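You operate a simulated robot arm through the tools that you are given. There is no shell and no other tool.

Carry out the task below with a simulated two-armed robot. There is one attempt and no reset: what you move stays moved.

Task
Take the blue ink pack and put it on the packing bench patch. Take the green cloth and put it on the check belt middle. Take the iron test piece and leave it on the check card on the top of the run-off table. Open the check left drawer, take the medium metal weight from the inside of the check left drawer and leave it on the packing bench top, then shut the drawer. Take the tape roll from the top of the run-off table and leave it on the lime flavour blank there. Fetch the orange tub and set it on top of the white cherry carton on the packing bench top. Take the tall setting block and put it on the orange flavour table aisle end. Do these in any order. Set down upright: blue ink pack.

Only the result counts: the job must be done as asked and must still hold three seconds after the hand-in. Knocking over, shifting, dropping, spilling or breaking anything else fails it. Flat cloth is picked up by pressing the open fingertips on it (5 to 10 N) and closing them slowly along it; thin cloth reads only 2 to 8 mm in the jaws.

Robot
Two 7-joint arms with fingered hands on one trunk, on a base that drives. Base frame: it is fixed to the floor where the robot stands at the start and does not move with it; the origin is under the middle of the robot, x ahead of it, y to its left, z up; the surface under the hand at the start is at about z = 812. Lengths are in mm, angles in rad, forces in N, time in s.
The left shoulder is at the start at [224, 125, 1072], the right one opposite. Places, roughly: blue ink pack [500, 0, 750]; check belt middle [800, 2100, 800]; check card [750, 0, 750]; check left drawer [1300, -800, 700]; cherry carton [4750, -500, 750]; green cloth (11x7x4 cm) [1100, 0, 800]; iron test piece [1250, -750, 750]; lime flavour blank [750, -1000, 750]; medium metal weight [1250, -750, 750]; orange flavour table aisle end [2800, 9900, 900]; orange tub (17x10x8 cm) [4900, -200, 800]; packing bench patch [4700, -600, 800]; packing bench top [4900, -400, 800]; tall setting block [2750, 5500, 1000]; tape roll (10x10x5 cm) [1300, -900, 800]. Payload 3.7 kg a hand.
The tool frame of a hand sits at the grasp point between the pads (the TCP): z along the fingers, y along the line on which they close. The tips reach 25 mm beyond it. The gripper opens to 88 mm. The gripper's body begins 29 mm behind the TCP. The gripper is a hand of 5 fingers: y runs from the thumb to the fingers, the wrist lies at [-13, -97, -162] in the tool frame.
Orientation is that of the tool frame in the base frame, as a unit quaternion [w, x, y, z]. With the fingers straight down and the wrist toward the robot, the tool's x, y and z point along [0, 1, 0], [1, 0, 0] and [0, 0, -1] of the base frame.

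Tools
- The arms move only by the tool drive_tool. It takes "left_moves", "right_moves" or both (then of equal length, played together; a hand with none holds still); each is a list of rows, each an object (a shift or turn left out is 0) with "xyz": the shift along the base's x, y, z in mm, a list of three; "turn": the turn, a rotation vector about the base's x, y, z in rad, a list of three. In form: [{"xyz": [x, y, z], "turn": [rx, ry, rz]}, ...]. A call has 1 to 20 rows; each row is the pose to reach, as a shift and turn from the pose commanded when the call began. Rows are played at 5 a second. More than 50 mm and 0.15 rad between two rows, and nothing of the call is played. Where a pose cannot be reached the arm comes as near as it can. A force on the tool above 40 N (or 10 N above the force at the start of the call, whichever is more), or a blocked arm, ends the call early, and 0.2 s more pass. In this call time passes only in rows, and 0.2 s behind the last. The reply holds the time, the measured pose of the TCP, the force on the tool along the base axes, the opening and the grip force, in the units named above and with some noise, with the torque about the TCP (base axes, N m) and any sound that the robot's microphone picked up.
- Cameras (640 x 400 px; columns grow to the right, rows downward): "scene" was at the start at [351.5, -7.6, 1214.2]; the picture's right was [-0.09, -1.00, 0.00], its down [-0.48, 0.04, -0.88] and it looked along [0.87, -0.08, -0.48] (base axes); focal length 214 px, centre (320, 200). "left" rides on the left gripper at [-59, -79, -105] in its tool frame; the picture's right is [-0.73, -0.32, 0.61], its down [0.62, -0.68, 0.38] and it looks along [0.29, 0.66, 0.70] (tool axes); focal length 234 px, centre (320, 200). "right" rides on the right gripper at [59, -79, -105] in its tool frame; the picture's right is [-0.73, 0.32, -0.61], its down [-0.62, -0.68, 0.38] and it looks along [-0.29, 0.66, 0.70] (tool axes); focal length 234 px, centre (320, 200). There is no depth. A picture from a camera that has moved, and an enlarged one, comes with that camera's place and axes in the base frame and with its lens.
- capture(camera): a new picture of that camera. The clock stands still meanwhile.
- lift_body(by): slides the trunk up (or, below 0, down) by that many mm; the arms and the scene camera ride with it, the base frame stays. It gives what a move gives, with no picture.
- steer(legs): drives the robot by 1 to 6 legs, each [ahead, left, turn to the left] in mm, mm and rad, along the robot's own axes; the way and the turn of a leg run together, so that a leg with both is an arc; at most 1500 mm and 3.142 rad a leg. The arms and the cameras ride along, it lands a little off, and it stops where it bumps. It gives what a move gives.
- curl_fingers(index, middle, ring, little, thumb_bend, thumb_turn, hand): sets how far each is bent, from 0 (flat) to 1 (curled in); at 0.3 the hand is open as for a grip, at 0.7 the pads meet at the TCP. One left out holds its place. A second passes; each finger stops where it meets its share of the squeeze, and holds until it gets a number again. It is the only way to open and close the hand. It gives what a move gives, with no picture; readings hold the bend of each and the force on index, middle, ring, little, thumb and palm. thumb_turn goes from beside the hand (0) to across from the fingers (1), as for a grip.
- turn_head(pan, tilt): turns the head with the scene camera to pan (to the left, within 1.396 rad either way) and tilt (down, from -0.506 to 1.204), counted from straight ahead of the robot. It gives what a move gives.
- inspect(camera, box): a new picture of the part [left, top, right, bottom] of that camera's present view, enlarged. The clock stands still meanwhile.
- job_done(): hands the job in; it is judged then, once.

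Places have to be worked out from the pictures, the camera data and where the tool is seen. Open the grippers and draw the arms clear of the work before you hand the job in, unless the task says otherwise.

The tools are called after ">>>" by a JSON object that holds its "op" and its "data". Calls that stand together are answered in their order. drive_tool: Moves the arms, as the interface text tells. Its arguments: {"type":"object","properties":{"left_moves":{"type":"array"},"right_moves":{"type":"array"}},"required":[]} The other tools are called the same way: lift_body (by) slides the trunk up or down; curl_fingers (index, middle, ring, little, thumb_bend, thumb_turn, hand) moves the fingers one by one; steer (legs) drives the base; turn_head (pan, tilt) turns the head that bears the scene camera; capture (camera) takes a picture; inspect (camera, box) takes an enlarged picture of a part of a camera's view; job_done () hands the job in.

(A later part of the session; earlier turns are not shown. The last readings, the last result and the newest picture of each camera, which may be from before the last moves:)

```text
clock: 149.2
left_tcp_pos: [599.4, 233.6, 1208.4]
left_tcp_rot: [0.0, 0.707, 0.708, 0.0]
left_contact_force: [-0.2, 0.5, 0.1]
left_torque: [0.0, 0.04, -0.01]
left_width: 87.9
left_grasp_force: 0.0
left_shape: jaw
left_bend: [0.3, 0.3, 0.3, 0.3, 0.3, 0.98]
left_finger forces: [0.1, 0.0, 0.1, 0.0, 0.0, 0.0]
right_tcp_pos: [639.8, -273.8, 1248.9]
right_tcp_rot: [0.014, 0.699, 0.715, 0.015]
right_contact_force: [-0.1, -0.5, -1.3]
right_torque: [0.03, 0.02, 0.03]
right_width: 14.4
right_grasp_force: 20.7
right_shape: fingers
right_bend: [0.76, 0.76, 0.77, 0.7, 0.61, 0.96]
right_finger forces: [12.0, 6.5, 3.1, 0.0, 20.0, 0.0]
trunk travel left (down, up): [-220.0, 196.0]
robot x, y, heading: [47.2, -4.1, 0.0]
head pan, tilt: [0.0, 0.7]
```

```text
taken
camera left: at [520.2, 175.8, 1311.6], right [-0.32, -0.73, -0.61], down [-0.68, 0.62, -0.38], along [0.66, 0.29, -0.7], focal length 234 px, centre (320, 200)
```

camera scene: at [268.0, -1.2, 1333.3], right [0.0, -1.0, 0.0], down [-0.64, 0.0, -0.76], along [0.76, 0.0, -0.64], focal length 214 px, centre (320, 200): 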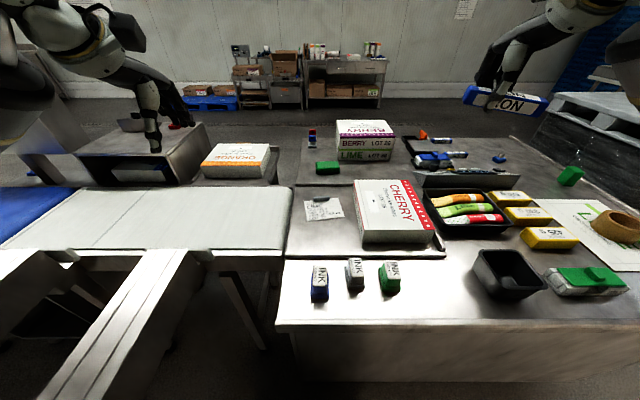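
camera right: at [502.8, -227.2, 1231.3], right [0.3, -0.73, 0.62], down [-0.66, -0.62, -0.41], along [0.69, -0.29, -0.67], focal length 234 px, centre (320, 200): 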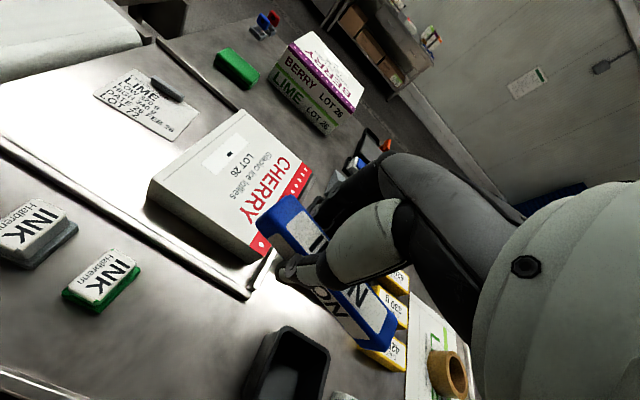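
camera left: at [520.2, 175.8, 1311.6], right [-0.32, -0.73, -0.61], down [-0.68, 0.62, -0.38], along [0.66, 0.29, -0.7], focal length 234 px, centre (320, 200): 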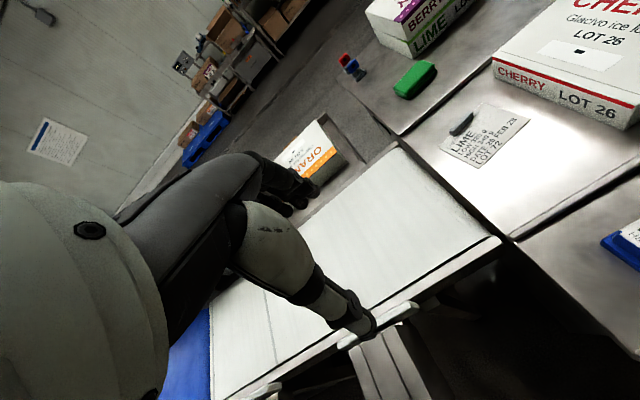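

Row 4 was slightly too long; I resend with smaller steps.

>>> {"op": "drive_tool", "data": {"right_moves": [{"xyz": [35, 20, 0], "turn": [0, 0.02, 0.03]}, {"xyz": [68, 48, 0], "turn": [0, 0.042, 0.06]}, {"xyz": [98, 80, -5], "turn": [0, 0.042, 0.1]}, {"xyz": [125, 114, -15], "turn": [0, 0.042, 0.1]}, {"xyz": [148, 150, -25], "turn": [0, 0.042, 0.1]}, {"xyz": [165, 186, -40], "turn": [0, 0.042, 0.1]}, {"xyz": [176, 222, -60], "turn": [0, 0.042, 0.1]}, {"xyz": [180, 250, -90], "turn": [0, 0.042, 0.1]}, {"xyz": [181, 264, -120], "turn": [0, 0.042, 0.1]}]}}

>>> {"op": "capture", "data": {"camera": "scene"}}

>>> {"op": "capture", "data": {"camera": "left"}}

>>> {"op": "capture", "data": {"camera": "right"}}

```text
clock: 151.2
left_tcp_pos: [599.9, 233.9, 1208.1]
left_tcp_rot: [0.0, 0.707, 0.707, 0.0]
left_contact_force: [0.2, -0.6, 0.2]
left_torque: [-0.01, 0.0, 0.02]
left_width: 87.8
left_grasp_force: 0.0
left_shape: jaw
left_bend: [0.3, 0.3, 0.3, 0.3, 0.3, 0.98]
left_finger forces: [0.0, 0.0, 0.1, 0.1, 0.1, 0.0]
right_tcp_pos: [821.5, -7.6, 1128.5]
right_tcp_rot: [-0.002, 0.662, 0.749, 0.001]
right_contact_force: [-1.0, 0.4, -1.5]
right_torque: [0.03, 0.0, -0.01]
right_width: 14.2
right_grasp_force: 21.0
right_shape: fingers
right_bend: [0.76, 0.76, 0.77, 0.7, 0.61, 0.95]
right_finger forces: [11.9, 6.5, 2.9, 0.0, 19.9, 0.0]
trunk travel left (down, up): [-220.0, 196.0]
robot x, y, heading: [47.8, -0.3, -0.0]
head pan, tilt: [0.0, 0.7]
```

```text
taken
camera scene: at [267.9, -1.0, 1333.2], right [0.0, -1.0, 0.0], down [-0.64, 0.0, -0.76], along [0.76, 0.0, -0.64], focal length 214 px, centre (320, 200)
```

scene: 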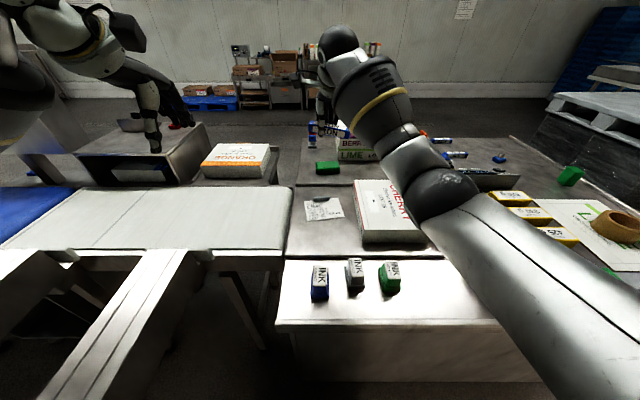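

```text
taken
camera left: at [520.2, 176.0, 1311.3], right [-0.32, -0.73, -0.61], down [-0.68, 0.62, -0.38], along [0.66, 0.29, -0.7], focal length 234 px, centre (320, 200)
```

left: 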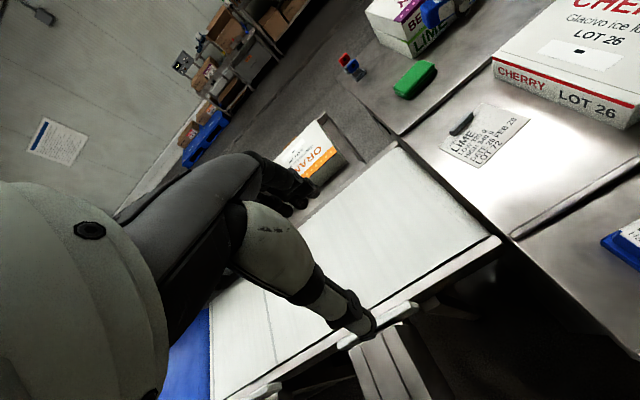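

```text
taken
camera right: at [735.0, 40.2, 1233.9], right [0.41, -0.68, 0.6], down [-0.6, -0.7, -0.39], along [0.69, -0.21, -0.7], focal length 234 px, centre (320, 200)
```

right: 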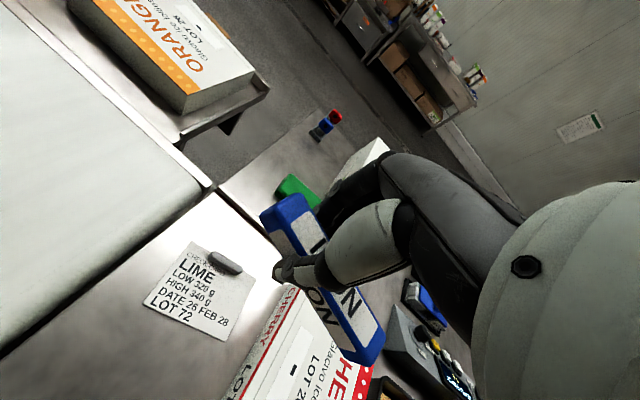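

The elbow estimate is [467, -141, 1181], leaving enough height when lowering. I lower to z≈960 and check.

>>> {"op": "drive_tool", "data": {"right_moves": [{"xyz": [0, 0, -45]}, {"xyz": [0, 0, -90]}, {"xyz": [0, 0, -130]}, {"xyz": [0, 0, -168]}]}}

>>> {"op": "capture", "data": {"camera": "scene"}}

>>> {"op": "capture", "data": {"camera": "right"}}

```text
clock: 152.2
left_tcp_pos: [600.2, 234.1, 1207.0]
left_tcp_rot: [-0.001, 0.707, 0.707, 0.0]
left_contact_force: [0.6, -1.7, -0.4]
left_torque: [0.01, 0.0, 0.0]
left_width: 87.8
left_grasp_force: 0.0
left_shape: jaw
left_bend: [0.3, 0.3, 0.3, 0.3, 0.3, 0.98]
left_finger forces: [0.1, 0.0, 0.0, 0.0, 0.1, 0.0]
right_tcp_pos: [820.0, -10.6, 959.2]
right_tcp_rot: [-0.002, 0.663, 0.749, 0.001]
right_contact_force: [1.0, -0.5, -0.9]
right_torque: [0.03, -0.04, 0.02]
right_width: 14.0
right_grasp_force: 20.3
right_shape: fingers
right_bend: [0.76, 0.76, 0.77, 0.7, 0.61, 0.95]
right_finger forces: [12.0, 6.2, 3.0, 0.0, 19.8, 0.0]
trunk travel left (down, up): [-220.0, 196.0]
robot x, y, heading: [48.0, -0.2, 0.001]
head pan, tilt: [0.0, 0.7]
```

```text
taken
camera scene: at [267.8, -1.2, 1333.2], right [0.0, -1.0, 0.0], down [-0.64, 0.0, -0.76], along [0.76, 0.0, -0.64], focal length 214 px, centre (320, 200)
```

scene: 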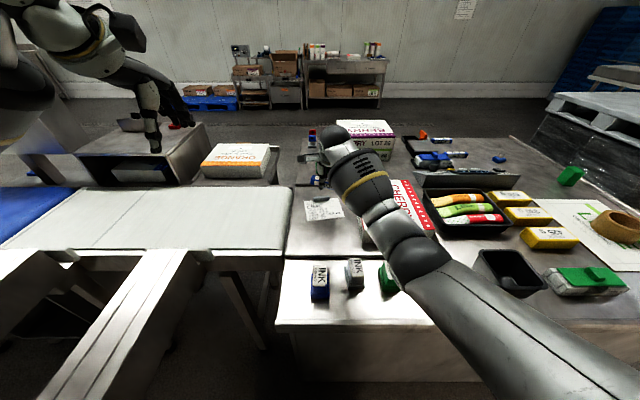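

```text
taken
camera right: at [734.2, 38.8, 1064.4], right [0.41, -0.68, 0.6], down [-0.6, -0.7, -0.39], along [0.69, -0.21, -0.7], focal length 234 px, centre (320, 200)
```

right: 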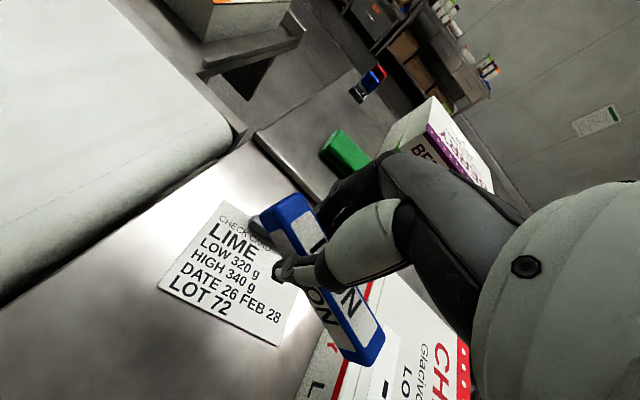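

The elbow is at z≈1076, fine. I lower to just above the card with small last steps.

>>> {"op": "drive_tool", "data": {"right_moves": [{"xyz": [2, 2, -40]}, {"xyz": [2, 2, -75]}, {"xyz": [2, 2, -95]}, {"xyz": [2, 2, -105]}, {"xyz": [2, 2, -110]}, {"xyz": [2, 2, -113]}]}}

>>> {"op": "capture", "data": {"camera": "right"}}

>>> {"op": "inspect", "data": {"camera": "scene", "box": [280, 150, 440, 250]}}

>>> {"op": "inspect", "data": {"camera": "left", "box": [380, 60, 600, 200]}}

```text
clock: 153.6
left_tcp_pos: [598.3, 234.2, 1207.9]
left_tcp_rot: [0.0, 0.707, 0.707, 0.0]
left_contact_force: [-0.4, -0.3, 0.6]
left_torque: [-0.01, -0.05, 0.0]
left_width: 87.6
left_grasp_force: 0.0
left_shape: jaw
left_bend: [0.3, 0.3, 0.3, 0.3, 0.3, 0.98]
left_finger forces: [0.1, 0.1, 0.0, 0.0, 0.0, 0.0]
right_tcp_pos: [822.8, -7.2, 846.9]
right_tcp_rot: [-0.001, 0.662, 0.75, 0.002]
right_contact_force: [0.1, -0.2, -0.4]
right_torque: [-0.02, -0.04, -0.02]
right_width: 14.3
right_grasp_force: 19.9
right_shape: fingers
right_bend: [0.76, 0.76, 0.77, 0.7, 0.61, 0.95]
right_finger forces: [12.1, 6.3, 2.8, 0.0, 19.9, 0.0]
trunk travel left (down, up): [-220.0, 196.0]
robot x, y, heading: [50.8, -2.5, 0.004]
head pan, tilt: [0.0, 0.7]
```

```text
taken
camera right: at [736.1, 41.3, 953.2], right [0.41, -0.68, 0.6], down [-0.6, -0.7, -0.39], along [0.69, -0.21, -0.7], focal length 234 px, centre (320, 200)
```

right: 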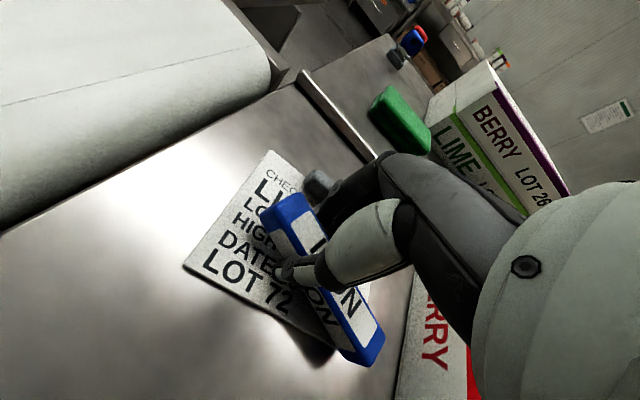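

```text
4.00 times, centred on (360, 200) of scene
camera zoom: at [267.4, -1.1, 1333.3], right [0.0, -1.0, 0.0], down [-0.64, 0.0, -0.76], along [0.76, 0.0, -0.64], focal length 858 px, centre (160, 200)
```

zoom: 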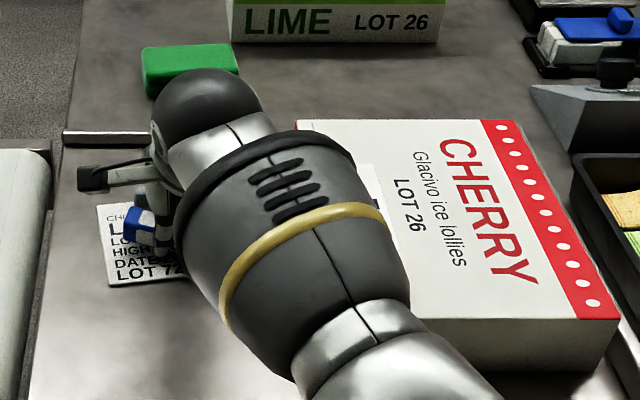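

```text
2.86 times, centred on (490, 130) of left
camera zoom: at [519.6, 175.9, 1311.7], right [-0.32, -0.73, -0.61], down [-0.68, 0.62, -0.38], along [0.66, 0.29, -0.7], focal length 669 px, centre (-166, 400)
```

zoom: 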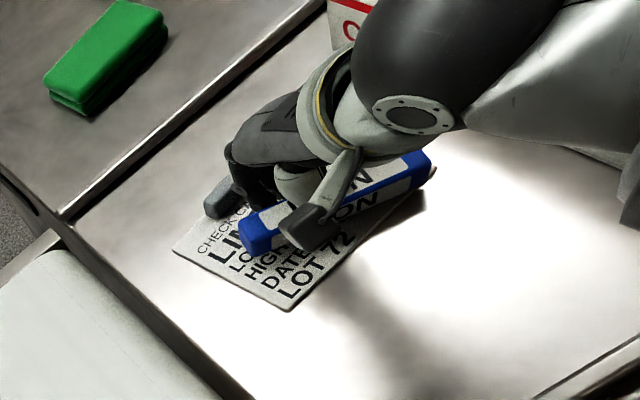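

IRON sits skewed in the hand: its ends are at about (822, 27) and (792, -70), slightly off the card's near edge. I raise 20 mm, turn by 0.3 and shift so it lies centrally on the card.

>>> {"op": "drive_tool", "data": {"right_moves": [{"xyz": [4, 2, 20], "turn": [0, 0, 0.05]}, {"xyz": [9, 5, 22], "turn": [0, 0, 0.15]}, {"xyz": [16, 8, 22], "turn": [0, 0, 0.25]}, {"xyz": [16, 8, 22], "turn": [0, 0, 0.3]}]}}

>>> {"op": "capture", "data": {"camera": "right"}}

>>> {"op": "inspect", "data": {"camera": "left", "box": [380, 60, 600, 200]}}

```text
clock: 154.6
left_tcp_pos: [599.4, 234.4, 1208.7]
left_tcp_rot: [0.0, 0.707, 0.707, 0.0]
left_contact_force: [0.0, 0.8, 0.5]
left_torque: [0.0, 0.0, 0.0]
left_width: 87.9
left_grasp_force: 0.0
left_shape: jaw
left_bend: [0.3, 0.3, 0.3, 0.3, 0.3, 0.98]
left_finger forces: [0.0, 0.0, 0.1, 0.0, 0.0, 0.0]
right_tcp_pos: [838.2, 1.5, 869.5]
right_tcp_rot: [-0.002, 0.542, 0.84, 0.001]
right_contact_force: [0.3, 0.4, -1.1]
right_torque: [0.0, 0.0, 0.0]
right_width: 13.9
right_grasp_force: 20.3
right_shape: fingers
right_bend: [0.76, 0.76, 0.77, 0.7, 0.61, 0.95]
right_finger forces: [12.1, 6.2, 2.9, 0.1, 19.8, 0.0]
trunk travel left (down, up): [-220.0, 196.0]
robot x, y, heading: [49.9, 0.4, -0.002]
head pan, tilt: [0.0, 0.7]
```

```text
taken
camera right: at [741.0, 22.0, 974.8], right [0.59, -0.53, 0.6], down [-0.37, -0.85, -0.39], along [0.72, 0.01, -0.7], focal length 234 px, centre (320, 200)
```

right: 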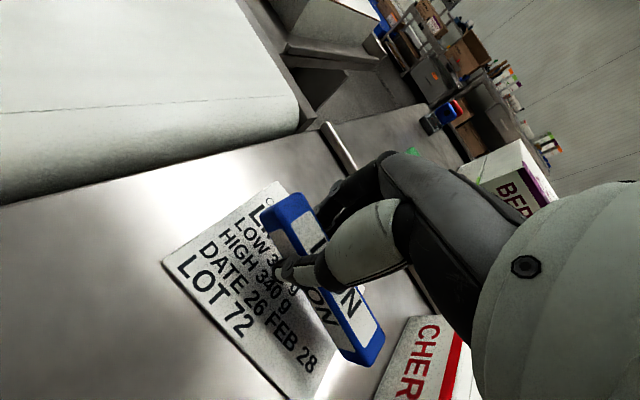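

```text
2.86 times, centred on (490, 130) of left
camera zoom: at [519.6, 175.7, 1311.8], right [-0.32, -0.73, -0.61], down [-0.68, 0.62, -0.38], along [0.66, 0.29, -0.7], focal length 669 px, centre (-166, 400)
```

zoom: 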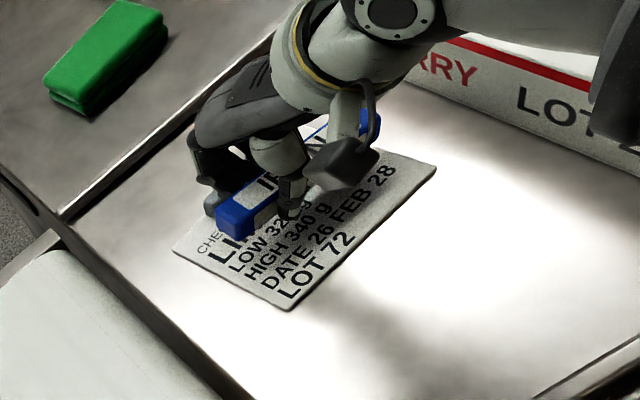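

The bar is now parallel to the card but close to the grey piece; I shift 18 mm toward me and lower until contact.

>>> {"op": "drive_tool", "data": {"right_moves": [{"xyz": [-18, 0, 0]}, {"xyz": [-18, 0, -12]}, {"xyz": [-18, 0, -20]}, {"xyz": [-18, 0, -23]}, {"xyz": [-18, 0, -25]}, {"xyz": [-18, 0, -27]}]}}

>>> {"op": "inspect", "data": {"camera": "left", "box": [380, 60, 600, 200]}}

```text
clock: 156.0
left_tcp_pos: [598.6, 234.6, 1208.9]
left_tcp_rot: [0.0, 0.707, 0.707, 0.0]
left_contact_force: [0.3, 0.3, -0.7]
left_torque: [0.0, 0.0, 0.03]
left_width: 87.5
left_grasp_force: 0.0
left_shape: jaw
left_bend: [0.3, 0.3, 0.3, 0.3, 0.3, 0.98]
left_finger forces: [0.0, 0.0, 0.0, 0.1, 0.0, 0.0]
right_tcp_pos: [819.4, 0.5, 843.4]
right_tcp_rot: [-0.002, 0.543, 0.84, 0.001]
right_contact_force: [-0.1, 0.0, 1.8]
right_torque: [-0.14, 0.0, 0.03]
right_width: 14.1
right_grasp_force: 23.5
right_shape: fingers
right_bend: [0.76, 0.77, 0.77, 0.7, 0.61, 0.95]
right_finger forces: [13.8, 7.3, 4.8, 0.0, 20.7, 0.1]
trunk travel left (down, up): [-220.0, 196.0]
robot x, y, heading: [50.6, -0.8, -0.003]
head pan, tilt: [0.0, 0.7]
```

```text
2.86 times, centred on (490, 130) of left
camera zoom: at [519.3, 175.9, 1311.9], right [-0.32, -0.73, -0.61], down [-0.68, 0.62, -0.38], along [0.66, 0.29, -0.7], focal length 669 px, centre (-166, 400)
```

zoom: 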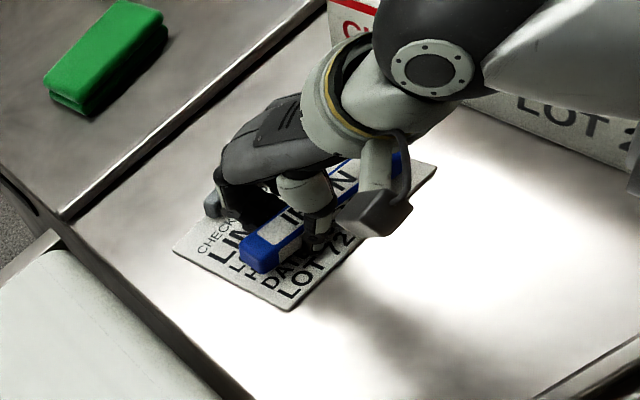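

Contact is felt. I release by opening the thumb mainly and the fingers only slightly, as the grey piece is just behind them.

>>> {"op": "curl_fingers", "data": {"hand": "right", "thumb_bend": 0.45, "index": 0.7, "middle": 0.7, "ring": 0.7, "little": 0.66}}

>>> {"op": "inspect", "data": {"camera": "left", "box": [380, 60, 600, 200]}}

```text
clock: 157.0
left_tcp_pos: [598.8, 233.3, 1208.6]
left_tcp_rot: [0.0, 0.707, 0.707, 0.0]
left_contact_force: [-0.2, -0.5, 0.6]
left_torque: [0.01, 0.01, -0.02]
left_width: 87.7
left_grasp_force: 0.1
left_shape: jaw
left_bend: [0.3, 0.3, 0.3, 0.3, 0.3, 0.98]
left_finger forces: [0.1, 0.1, 0.0, 0.1, 0.0, 0.0]
right_tcp_pos: [819.7, 1.2, 842.7]
right_tcp_rot: [-0.001, 0.543, 0.84, 0.001]
right_contact_force: [0.2, 0.1, -0.4]
right_torque: [-0.01, -0.02, 0.0]
right_width: 25.4
right_grasp_force: 0.0
right_shape: fingers
right_bend: [0.7, 0.7, 0.7, 0.66, 0.45, 0.97]
right_finger forces: [0.1, 0.0, 0.0, 0.1, 0.0, 0.0]
trunk travel left (down, up): [-220.0, 196.0]
robot x, y, heading: [49.3, -3.2, -0.001]
head pan, tilt: [0.0, 0.7]
```

```text
2.86 times, centred on (490, 130) of left
camera zoom: at [519.5, 175.9, 1311.8], right [-0.32, -0.73, -0.61], down [-0.68, 0.62, -0.38], along [0.66, 0.29, -0.7], focal length 669 px, centre (-166, 400)
```

zoom: 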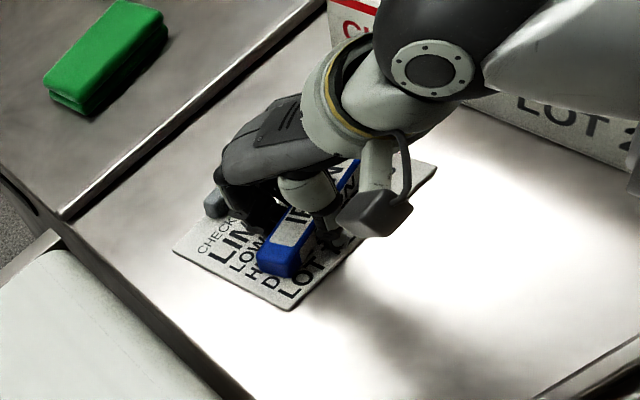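

IRON is released and on the card. I raise the hand straight up and check.

>>> {"op": "drive_tool", "data": {"right_moves": [{"xyz": [0, 0, 10]}, {"xyz": [0, 0, 30]}, {"xyz": [0, 0, 65]}, {"xyz": [0, 0, 110]}, {"xyz": [0, 0, 155]}, {"xyz": [0, 0, 200]}, {"xyz": [0, 0, 245]}, {"xyz": [0, 0, 285]}]}}

>>> {"op": "inspect", "data": {"camera": "left", "box": [380, 60, 600, 200]}}

>>> {"op": "capture", "data": {"camera": "scene"}}

```text
clock: 158.8
left_tcp_pos: [597.7, 234.5, 1209.5]
left_tcp_rot: [0.001, 0.707, 0.707, 0.0]
left_contact_force: [-0.1, -0.3, 0.2]
left_torque: [0.01, -0.01, -0.04]
left_width: 87.7
left_grasp_force: 0.1
left_shape: jaw
left_bend: [0.3, 0.3, 0.3, 0.3, 0.3, 0.98]
left_finger forces: [0.0, 0.0, 0.0, 0.0, 0.1, 0.0]
right_tcp_pos: [819.2, 3.2, 1128.5]
right_tcp_rot: [-0.001, 0.543, 0.84, 0.001]
right_contact_force: [0.6, -0.3, -0.4]
right_torque: [0.0, -0.07, 0.02]
right_width: 24.9
right_grasp_force: 0.0
right_shape: fingers
right_bend: [0.7, 0.7, 0.7, 0.66, 0.45, 0.97]
right_finger forces: [0.0, 0.0, 0.1, 0.1, 0.0, 0.0]
trunk travel left (down, up): [-220.0, 196.0]
robot x, y, heading: [53.0, -0.6, 0.002]
head pan, tilt: [0.0, 0.7]
```

```text
2.86 times, centred on (490, 130) of left
camera zoom: at [518.8, 176.0, 1312.2], right [-0.32, -0.73, -0.61], down [-0.68, 0.62, -0.38], along [0.66, 0.29, -0.7], focal length 669 px, centre (-166, 400)
```

zoom: 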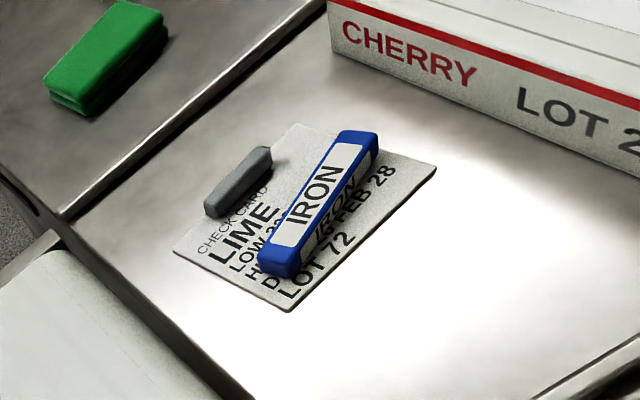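

```text
taken
camera scene: at [266.6, -1.1, 1333.5], right [0.0, -1.0, 0.0], down [-0.64, 0.0, -0.77], along [0.77, 0.0, -0.64], focal length 214 px, centre (320, 200)
```

scene: 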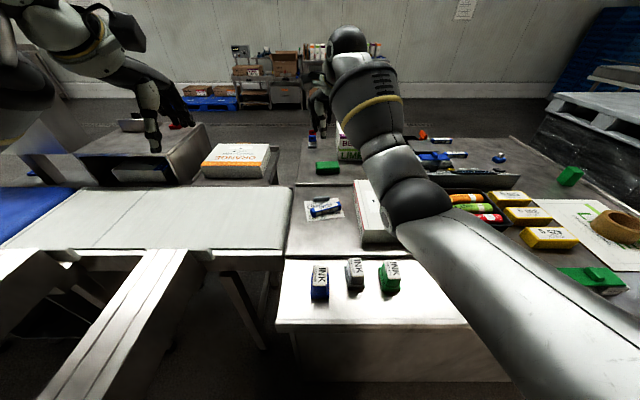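

IRON lies well on the card and the grey piece is untouched. I bring the right arm back to the side.

>>> {"op": "drive_tool", "data": {"right_moves": [{"xyz": [0, -14, 30], "turn": [0, 0, -0.08]}, {"xyz": [-5, -42, 60], "turn": [0, 0, -0.16]}, {"xyz": [-16, -78, 80], "turn": [0, 0, -0.24]}, {"xyz": [-33, -114, 95], "turn": [0, 0, -0.32]}, {"xyz": [-56, -150, 105], "turn": [0, 0, -0.4]}, {"xyz": [-83, -184, 115], "turn": [0, 0, -0.43]}, {"xyz": [-113, -216, 120], "turn": [0, 0, -0.43]}, {"xyz": [-146, -244, 120], "turn": [0, 0, -0.43]}, {"xyz": [-180, -275, 120], "turn": [0, 0, -0.43]}, {"xyz": [-190, -310, 120], "turn": [0, 0, -0.43]}]}}

>>> {"op": "capture", "data": {"camera": "scene"}}

>>> {"op": "inspect", "data": {"camera": "scene", "box": [280, 240, 440, 340]}}

```text
clock: 161.0
left_tcp_pos: [598.7, 233.0, 1209.4]
left_tcp_rot: [0.0, 0.707, 0.707, 0.0]
left_contact_force: [0.2, 0.1, 0.3]
left_torque: [-0.02, -0.01, 0.0]
left_width: 87.7
left_grasp_force: 0.1
left_shape: jaw
left_bend: [0.3, 0.3, 0.3, 0.3, 0.3, 0.98]
left_finger forces: [0.0, 0.1, 0.0, 0.0, 0.0, 0.1]
right_tcp_pos: [630.2, -308.7, 1247.2]
right_tcp_rot: [-0.002, 0.709, 0.705, 0.001]
right_contact_force: [-0.5, -0.1, 0.8]
right_torque: [0.0, -0.03, 0.01]
right_width: 25.1
right_grasp_force: 0.1
right_shape: fingers
right_bend: [0.7, 0.7, 0.7, 0.66, 0.45, 0.97]
right_finger forces: [0.0, 0.1, 0.0, 0.0, 0.0, 0.0]
trunk travel left (down, up): [-220.0, 196.0]
robot x, y, heading: [53.0, -3.0, 0.004]
head pan, tilt: [0.0, 0.7]
```

```text
taken
camera scene: at [267.3, -1.8, 1333.3], right [0.0, -1.0, 0.0], down [-0.64, 0.0, -0.76], along [0.76, 0.0, -0.64], focal length 214 px, centre (320, 200)
```

scene: 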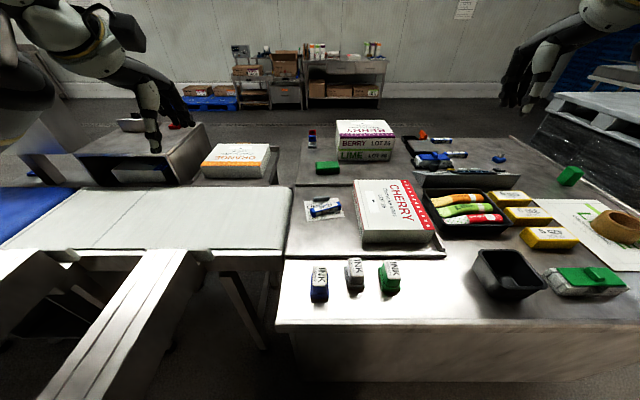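

```text
4.00 times, centred on (360, 290) of scene
camera zoom: at [267.3, -1.8, 1333.3], right [0.0, -1.0, 0.0], down [-0.64, 0.0, -0.76], along [0.76, 0.0, -0.64], focal length 858 px, centre (160, -160)
```

zoom: 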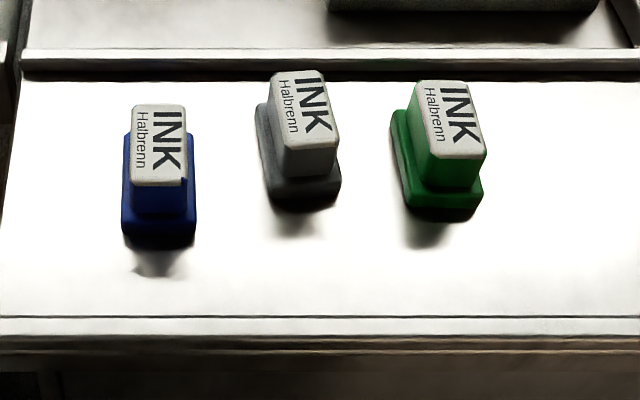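

Grey has shifted about (+24, +7) mm and green about (+19, +19) mm from their original spots. I bring the left hand above the grey pack to move it back.

>>> {"op": "curl_fingers", "data": {"hand": "left", "index": 0.36, "middle": 0.36, "ring": 0.36, "little": 0.36, "thumb_bend": 0.36}}

>>> {"op": "drive_tool", "data": {"left_moves": [{"xyz": [5, -40, -20]}, {"xyz": [5, -80, -40]}, {"xyz": [0, -120, -60]}, {"xyz": [-5, -160, -80]}, {"xyz": [-10, -200, -100]}, {"xyz": [-15, -240, -120]}, {"xyz": [-20, -280, -140]}, {"xyz": [-25, -310, -170]}, {"xyz": [-30, -328, -209]}]}}

>>> {"op": "capture", "data": {"camera": "scene"}}

>>> {"op": "capture", "data": {"camera": "left"}}

```text
clock: 162.0
left_tcp_pos: [599.5, 233.7, 1209.3]
left_tcp_rot: [0.0, 0.707, 0.707, -0.001]
left_contact_force: [0.4, 0.3, 0.5]
left_torque: [-0.05, 0.0, 0.01]
left_width: 72.6
left_grasp_force: 0.1
left_shape: fingers
left_bend: [0.36, 0.36, 0.36, 0.36, 0.36, 0.98]
left_finger forces: [0.1, 0.0, 0.1, 0.0, 0.0, 0.0]
right_tcp_pos: [630.6, -308.8, 1248.4]
right_tcp_rot: [-0.001, 0.71, 0.704, 0.001]
right_contact_force: [0.8, 0.1, -0.3]
right_torque: [0.01, -0.03, -0.03]
right_width: 25.2
right_grasp_force: 0.1
right_shape: fingers
right_bend: [0.7, 0.7, 0.7, 0.66, 0.45, 0.97]
right_finger forces: [0.0, 0.1, 0.0, 0.1, 0.0, 0.0]
trunk travel left (down, up): [-220.0, 196.0]
robot x, y, heading: [52.7, -3.3, -0.001]
head pan, tilt: [0.0, 0.7]
```

```text
clock: 164.0
left_tcp_pos: [571.2, -94.7, 1001.3]
left_tcp_rot: [0.0, 0.707, 0.707, 0.0]
left_contact_force: [-0.2, 0.4, -0.1]
left_torque: [0.02, 0.04, 0.03]
left_width: 72.5
left_grasp_force: 0.1
left_shape: fingers
left_bend: [0.36, 0.36, 0.36, 0.36, 0.36, 0.98]
left_finger forces: [0.0, 0.1, 0.0, 0.0, 0.0, 0.0]
right_tcp_pos: [630.1, -308.9, 1247.4]
right_tcp_rot: [-0.001, 0.711, 0.703, 0.002]
right_contact_force: [0.4, 0.6, 0.5]
right_torque: [0.02, -0.01, 0.02]
right_width: 25.3
right_grasp_force: 0.1
right_shape: fingers
right_bend: [0.7, 0.7, 0.7, 0.66, 0.45, 0.97]
right_finger forces: [0.1, 0.1, 0.0, 0.0, 0.1, 0.0]
trunk travel left (down, up): [-220.0, 196.0]
robot x, y, heading: [48.8, -1.0, 0.002]
head pan, tilt: [0.0, 0.7]
```

```text
taken
camera scene: at [267.6, -1.5, 1333.2], right [0.0, -1.0, 0.0], down [-0.64, 0.0, -0.76], along [0.76, 0.0, -0.64], focal length 214 px, centre (320, 200)
```

scene: 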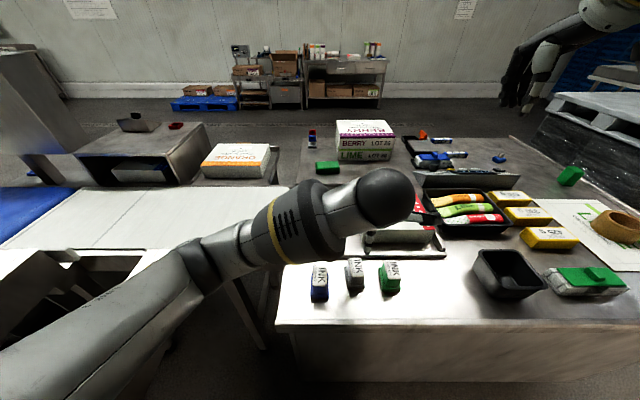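

```text
taken
camera left: at [491.2, -152.7, 1103.9], right [-0.32, -0.73, -0.61], down [-0.68, 0.62, -0.38], along [0.66, 0.29, -0.7], focal length 234 px, centre (320, 200)
```

left: 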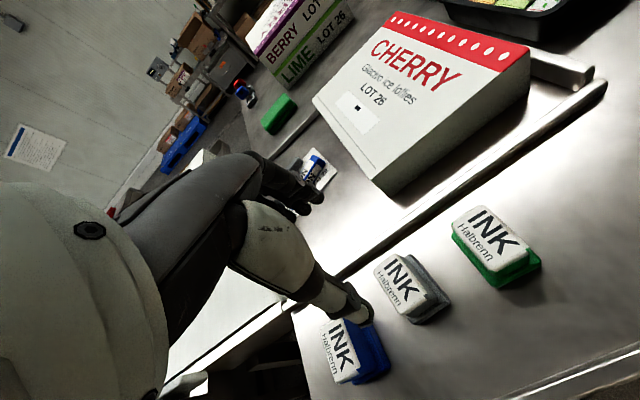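

The grey label centre is at about [558, -95]. I lower the left hand over it, fingers beyond and thumb on the near side.

>>> {"op": "drive_tool", "data": {"left_moves": [{"xyz": [-8, -2, -30]}, {"xyz": [-13, -2, -70]}, {"xyz": [-13, -2, -105]}, {"xyz": [-13, -2, -130]}, {"xyz": [-13, -2, -147]}]}}

>>> {"op": "capture", "data": {"camera": "left"}}

>>> {"op": "inspect", "data": {"camera": "scene", "box": [280, 220, 440, 320]}}

```text
clock: 165.2
left_tcp_pos: [557.0, -94.9, 851.4]
left_tcp_rot: [0.001, 0.707, 0.707, 0.0]
left_contact_force: [0.1, 0.1, 0.4]
left_torque: [0.0, 0.01, 0.03]
left_width: 72.8
left_grasp_force: 0.9
left_shape: fingers
left_bend: [0.36, 0.36, 0.36, 0.36, 0.36, 0.98]
left_finger forces: [0.1, 0.0, 0.0, 0.0, 0.0, 0.0]
right_tcp_pos: [630.2, -308.4, 1248.1]
right_tcp_rot: [-0.001, 0.711, 0.704, 0.001]
right_contact_force: [-0.6, -0.7, -1.3]
right_torque: [-0.01, -0.01, 0.03]
right_width: 25.1
right_grasp_force: 0.0
right_shape: fingers
right_bend: [0.7, 0.7, 0.7, 0.66, 0.45, 0.97]
right_finger forces: [0.0, 0.0, 0.1, 0.1, 0.0, 0.1]
trunk travel left (down, up): [-220.0, 196.0]
robot x, y, heading: [50.9, -2.5, 0.001]
head pan, tilt: [0.0, 0.7]
```

```text
taken
camera left: at [476.6, -153.7, 955.6], right [-0.32, -0.73, -0.61], down [-0.68, 0.62, -0.38], along [0.66, 0.29, -0.7], focal length 234 px, centre (320, 200)
```

left: 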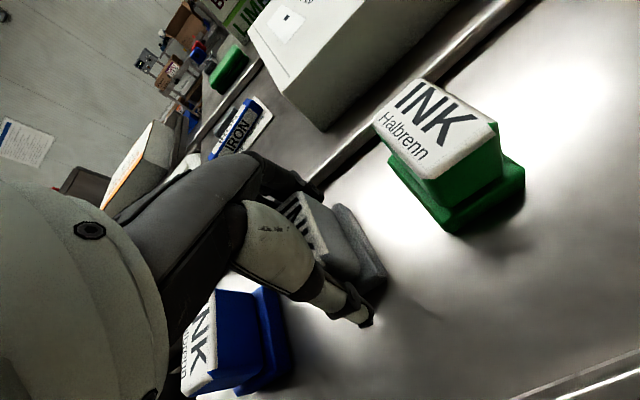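

```text
4.00 times, centred on (360, 270) of scene
camera zoom: at [267.3, -1.2, 1333.3], right [0.0, -1.0, 0.0], down [-0.64, 0.0, -0.76], along [0.76, 0.0, -0.64], focal length 858 px, centre (160, -80)
```

zoom: 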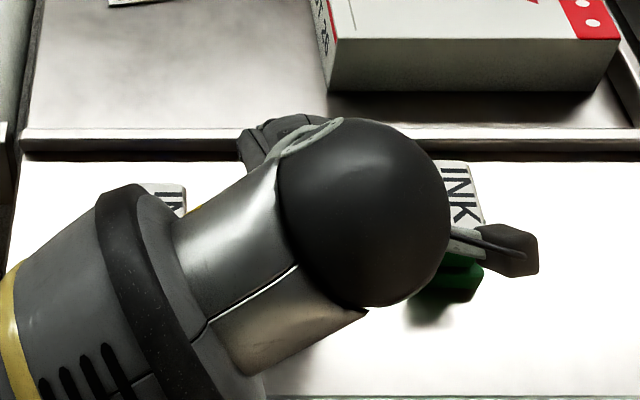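

The grey block is between thumb and fingers. I close index, middle and thumb gently.

>>> {"op": "curl_fingers", "data": {"hand": "left", "index": 0.58, "middle": 0.58, "thumb_bend": 0.58}}

>>> {"op": "capture", "data": {"camera": "left"}}

```text
clock: 166.2
left_tcp_pos: [556.2, -94.5, 851.9]
left_tcp_rot: [-0.001, 0.707, 0.707, 0.0]
left_contact_force: [0.9, 0.2, 2.3]
left_torque: [0.05, -0.18, -0.01]
left_width: 55.2
left_grasp_force: 16.9
left_shape: fingers
left_bend: [0.45, 0.48, 0.36, 0.36, 0.47, 0.97]
left_finger forces: [11.1, 6.5, 0.0, 0.0, 16.7, 0.0]
right_tcp_pos: [630.7, -308.4, 1248.1]
right_tcp_rot: [-0.001, 0.71, 0.704, 0.001]
right_contact_force: [-0.1, -0.3, -0.1]
right_torque: [-0.03, 0.0, 0.02]
right_width: 25.1
right_grasp_force: 0.1
right_shape: fingers
right_bend: [0.7, 0.7, 0.7, 0.66, 0.45, 0.97]
right_finger forces: [0.0, 0.0, 0.0, 0.0, 0.0, 0.1]
trunk travel left (down, up): [-220.0, 196.0]
robot x, y, heading: [51.8, -2.8, -0.006]
head pan, tilt: [0.0, 0.7]
```

```text
taken
camera left: at [476.8, -153.6, 956.1], right [-0.32, -0.73, -0.61], down [-0.68, 0.62, -0.38], along [0.66, 0.29, -0.7], focal length 234 px, centre (320, 200)
```

left: 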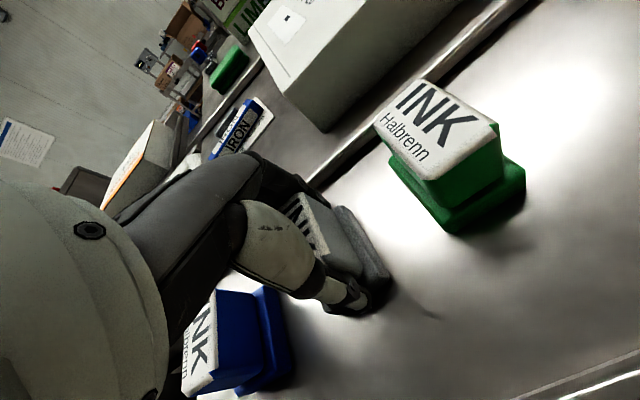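

Gripped at 17 N. I lift it 8 mm, shift it by (-24, -6) and set it down.

>>> {"op": "drive_tool", "data": {"left_moves": [{"xyz": [0, 0, 4]}, {"xyz": [0, 0, 9]}, {"xyz": [-12, -3, 9]}, {"xyz": [-24, -6, 9]}, {"xyz": [-24, -6, 5]}, {"xyz": [-24, -6, 2]}, {"xyz": [-24, -6, 0]}]}}

>>> {"op": "curl_fingers", "data": {"hand": "left", "index": 0.36, "middle": 0.36, "thumb_bend": 0.36}}

>>> {"op": "drive_tool", "data": {"left_moves": [{"xyz": [0, 0, 30]}, {"xyz": [0, 0, 75]}, {"xyz": [0, 0, 120]}, {"xyz": [0, 40, 150]}, {"xyz": [0, 85, 160]}, {"xyz": [0, 130, 170]}, {"xyz": [0, 175, 180]}, {"xyz": [0, 215, 190]}]}}

>>> {"op": "inspect", "data": {"camera": "scene", "box": [280, 240, 440, 340]}}

```text
clock: 167.8
left_tcp_pos: [532.3, -102.7, 853.4]
left_tcp_rot: [0.0, 0.707, 0.707, 0.0]
left_contact_force: [-1.3, -1.6, 1.4]
left_torque: [0.04, -0.03, 0.0]
left_width: 55.2
left_grasp_force: 17.0
left_shape: fingers
left_bend: [0.45, 0.49, 0.36, 0.36, 0.47, 0.96]
left_finger forces: [9.9, 6.1, 0.0, 0.0, 17.1, 0.1]
right_tcp_pos: [630.5, -308.9, 1247.2]
right_tcp_rot: [-0.001, 0.71, 0.704, 0.001]
right_contact_force: [-0.8, -0.1, 0.0]
right_torque: [0.03, -0.01, 0.0]
right_width: 25.2
right_grasp_force: 0.0
right_shape: fingers
right_bend: [0.7, 0.7, 0.7, 0.66, 0.45, 0.97]
right_finger forces: [0.1, 0.0, 0.1, 0.0, 0.1, 0.1]
trunk travel left (down, up): [-220.0, 196.0]
robot x, y, heading: [51.3, -0.5, -0.003]
head pan, tilt: [0.0, 0.7]
```

```text
clock: 168.8
left_tcp_pos: [532.4, -101.5, 853.4]
left_tcp_rot: [0.0, 0.707, 0.707, 0.0]
left_contact_force: [0.1, -0.1, -0.2]
left_torque: [0.06, 0.01, 0.04]
left_width: 71.9
left_grasp_force: 0.2
left_shape: fingers
left_bend: [0.36, 0.36, 0.36, 0.36, 0.36, 0.97]
left_finger forces: [0.1, 0.0, 0.1, 0.1, 0.0, 0.0]
right_tcp_pos: [630.5, -309.5, 1247.6]
right_tcp_rot: [0.0, 0.71, 0.704, 0.001]
right_contact_force: [0.0, 1.2, 0.7]
right_torque: [-0.01, -0.04, 0.03]
right_width: 25.0
right_grasp_force: 0.1
right_shape: fingers
right_bend: [0.7, 0.7, 0.7, 0.66, 0.45, 0.97]
right_finger forces: [0.1, 0.0, 0.0, 0.1, 0.0, 0.0]
trunk travel left (down, up): [-220.0, 196.0]
robot x, y, heading: [50.8, -2.6, -0.005]
head pan, tilt: [0.0, 0.7]
```

```text
clock: 170.6
left_tcp_pos: [544.7, 112.5, 1010.7]
left_tcp_rot: [0.002, 0.707, 0.707, 0.002]
left_contact_force: [0.5, 0.2, 0.0]
left_torque: [0.01, -0.02, -0.01]
left_width: 71.7
left_grasp_force: 0.0
left_shape: fingers
left_bend: [0.36, 0.36, 0.36, 0.36, 0.36, 0.97]
left_finger forces: [0.1, 0.0, 0.0, 0.1, 0.1, 0.1]
left hand out of reach, approached as far as the arm can: row 6, 7, 8
right_tcp_pos: [631.8, -309.5, 1247.2]
right_tcp_rot: [-0.002, 0.71, 0.704, 0.001]
right_contact_force: [0.4, 0.2, 0.0]
right_torque: [-0.03, 0.0, 0.03]
right_width: 25.5
right_grasp_force: 0.2
right_shape: fingers
right_bend: [0.7, 0.7, 0.7, 0.66, 0.45, 0.97]
right_finger forces: [0.0, 0.0, 0.0, 0.1, 0.0, 0.0]
trunk travel left (down, up): [-220.0, 196.0]
robot x, y, heading: [48.5, 0.6, 0.003]
head pan, tilt: [0.0, 0.7]
```

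```text
4.00 times, centred on (360, 290) of scene
camera zoom: at [267.6, -0.7, 1333.2], right [0.0, -1.0, 0.0], down [-0.64, 0.0, -0.76], along [0.76, 0.0, -0.64], focal length 858 px, centre (160, -160)
```

zoom: 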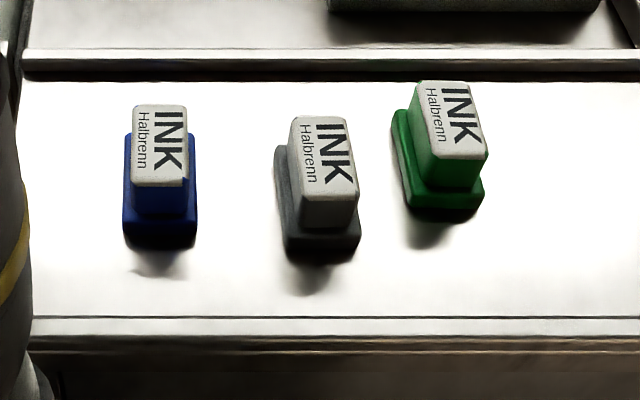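

Grey is now level within about 7 mm. Next the green pack: I open ring and little finger out of the way and move above it.

>>> {"op": "curl_fingers", "data": {"hand": "left", "ring": 0.15, "little": 0.15}}

>>> {"op": "drive_tool", "data": {"left_moves": [{"xyz": [10, -40, 0]}, {"xyz": [10, -80, 0]}, {"xyz": [10, -120, 0]}, {"xyz": [10, -160, 0]}, {"xyz": [10, -200, 0]}, {"xyz": [10, -240, 0]}, {"xyz": [10, -275, -10]}, {"xyz": [10, -295, -30]}]}}

>>> {"op": "capture", "data": {"camera": "left"}}

>>> {"op": "capture", "data": {"camera": "scene"}}

```text
clock: 171.6
left_tcp_pos: [544.9, 111.1, 1011.2]
left_tcp_rot: [0.0, 0.707, 0.708, 0.003]
left_contact_force: [0.1, 0.0, 0.3]
left_torque: [0.01, 0.02, -0.03]
left_width: 72.0
left_grasp_force: 0.0
left_shape: fingers
left_bend: [0.36, 0.36, 0.15, 0.15, 0.36, 0.97]
left_finger forces: [0.0, 0.0, 0.1, 0.1, 0.1, 0.0]
right_tcp_pos: [630.8, -308.3, 1247.9]
right_tcp_rot: [-0.001, 0.711, 0.704, 0.001]
right_contact_force: [-0.1, 0.2, -0.6]
right_torque: [0.03, -0.02, -0.04]
right_width: 24.9
right_grasp_force: 0.1
right_shape: fingers
right_bend: [0.7, 0.7, 0.7, 0.66, 0.45, 0.97]
right_finger forces: [0.1, 0.1, 0.0, 0.1, 0.0, 0.0]
trunk travel left (down, up): [-220.0, 196.0]
robot x, y, heading: [51.1, 0.5, 0.001]
head pan, tilt: [0.0, 0.7]
```

```text
clock: 173.4
left_tcp_pos: [554.5, -185.3, 977.8]
left_tcp_rot: [0.0, 0.707, 0.708, 0.001]
left_contact_force: [-0.9, -0.3, 0.0]
left_torque: [0.03, 0.01, 0.0]
left_width: 71.6
left_grasp_force: 0.1
left_shape: fingers
left_bend: [0.36, 0.36, 0.15, 0.15, 0.36, 0.97]
left_finger forces: [0.0, 0.0, 0.0, 0.1, 0.0, 0.1]
right_tcp_pos: [630.9, -309.9, 1247.6]
right_tcp_rot: [-0.002, 0.71, 0.704, 0.002]
right_contact_force: [-1.0, 0.5, -0.3]
right_torque: [-0.03, 0.01, -0.01]
right_width: 25.0
right_grasp_force: 0.2
right_shape: fingers
right_bend: [0.7, 0.7, 0.7, 0.66, 0.45, 0.97]
right_finger forces: [0.0, 0.1, 0.0, 0.0, 0.0, 0.1]
trunk travel left (down, up): [-220.0, 196.0]
robot x, y, heading: [55.5, -0.7, 0.003]
head pan, tilt: [0.0, 0.7]
```

```text
taken
camera left: at [475.1, -244.1, 1081.7], right [-0.32, -0.73, -0.61], down [-0.68, 0.62, -0.38], along [0.66, 0.29, -0.7], focal length 234 px, centre (320, 200)
```

left: 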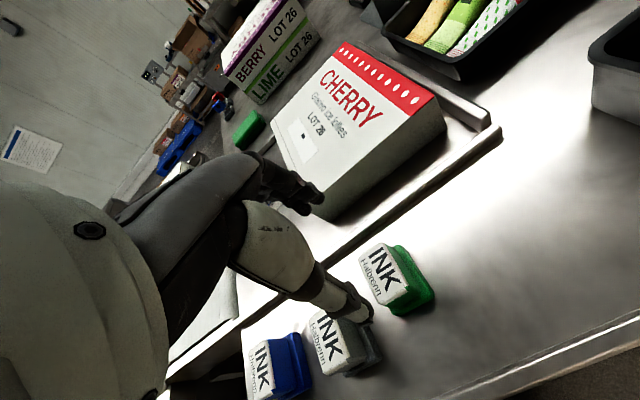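

```text
taken
camera scene: at [267.4, -1.3, 1333.3], right [0.0, -1.0, 0.0], down [-0.64, 0.0, -0.76], along [0.76, 0.0, -0.64], focal length 214 px, centre (320, 200)
```

scene: 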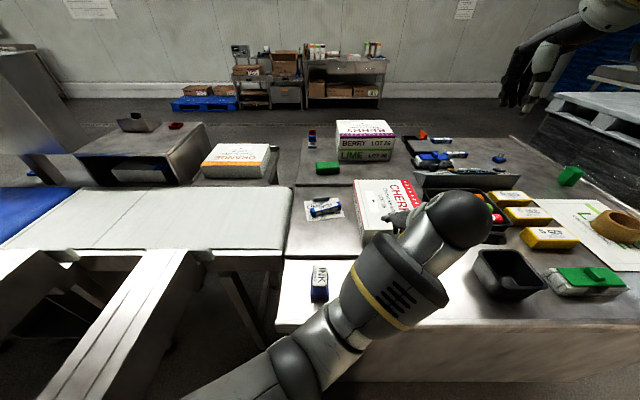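

Green's label centre is at about [551, -183]. The forearm stays in front of the packs; I lower over it.

>>> {"op": "drive_tool", "data": {"left_moves": [{"xyz": [-3, 1, -30]}, {"xyz": [-3, 1, -60]}, {"xyz": [-3, 1, -90]}, {"xyz": [-3, 1, -112]}, {"xyz": [-3, 1, -125]}]}}

>>> {"op": "capture", "data": {"camera": "left"}}

>>> {"op": "capture", "data": {"camera": "scene"}}

```text
clock: 174.6
left_tcp_pos: [552.0, -184.8, 853.8]
left_tcp_rot: [0.0, 0.707, 0.707, 0.0]
left_contact_force: [0.7, 0.1, 0.7]
left_torque: [0.01, 0.01, 0.0]
left_width: 72.3
left_grasp_force: 0.1
left_shape: fingers
left_bend: [0.36, 0.36, 0.15, 0.15, 0.36, 0.97]
left_finger forces: [0.4, 0.0, 0.0, 0.1, 0.1, 0.0]
right_tcp_pos: [630.1, -308.3, 1246.6]
right_tcp_rot: [-0.001, 0.71, 0.704, 0.001]
right_contact_force: [-0.6, -0.5, -0.3]
right_torque: [-0.04, 0.03, 0.04]
right_width: 25.2
right_grasp_force: 0.2
right_shape: fingers
right_bend: [0.7, 0.7, 0.7, 0.66, 0.45, 0.97]
right_finger forces: [0.0, 0.0, 0.0, 0.0, 0.0, 0.1]
trunk travel left (down, up): [-220.0, 196.0]
robot x, y, heading: [47.5, -6.1, 0.001]
head pan, tilt: [0.0, 0.7]
```

```text
taken
camera left: at [471.8, -242.9, 957.9], right [-0.32, -0.73, -0.61], down [-0.68, 0.62, -0.38], along [0.66, 0.29, -0.7], focal length 234 px, centre (320, 200)
```

left: 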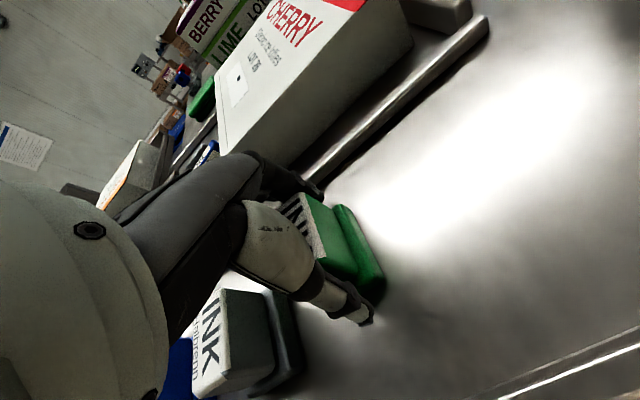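

```text
taken
camera scene: at [267.2, -1.2, 1333.4], right [0.0, -1.0, 0.0], down [-0.64, 0.0, -0.77], along [0.77, 0.0, -0.64], focal length 214 px, centre (320, 200)
```

scene: 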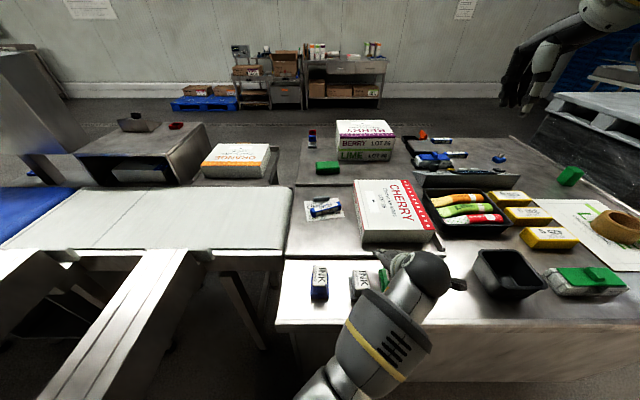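

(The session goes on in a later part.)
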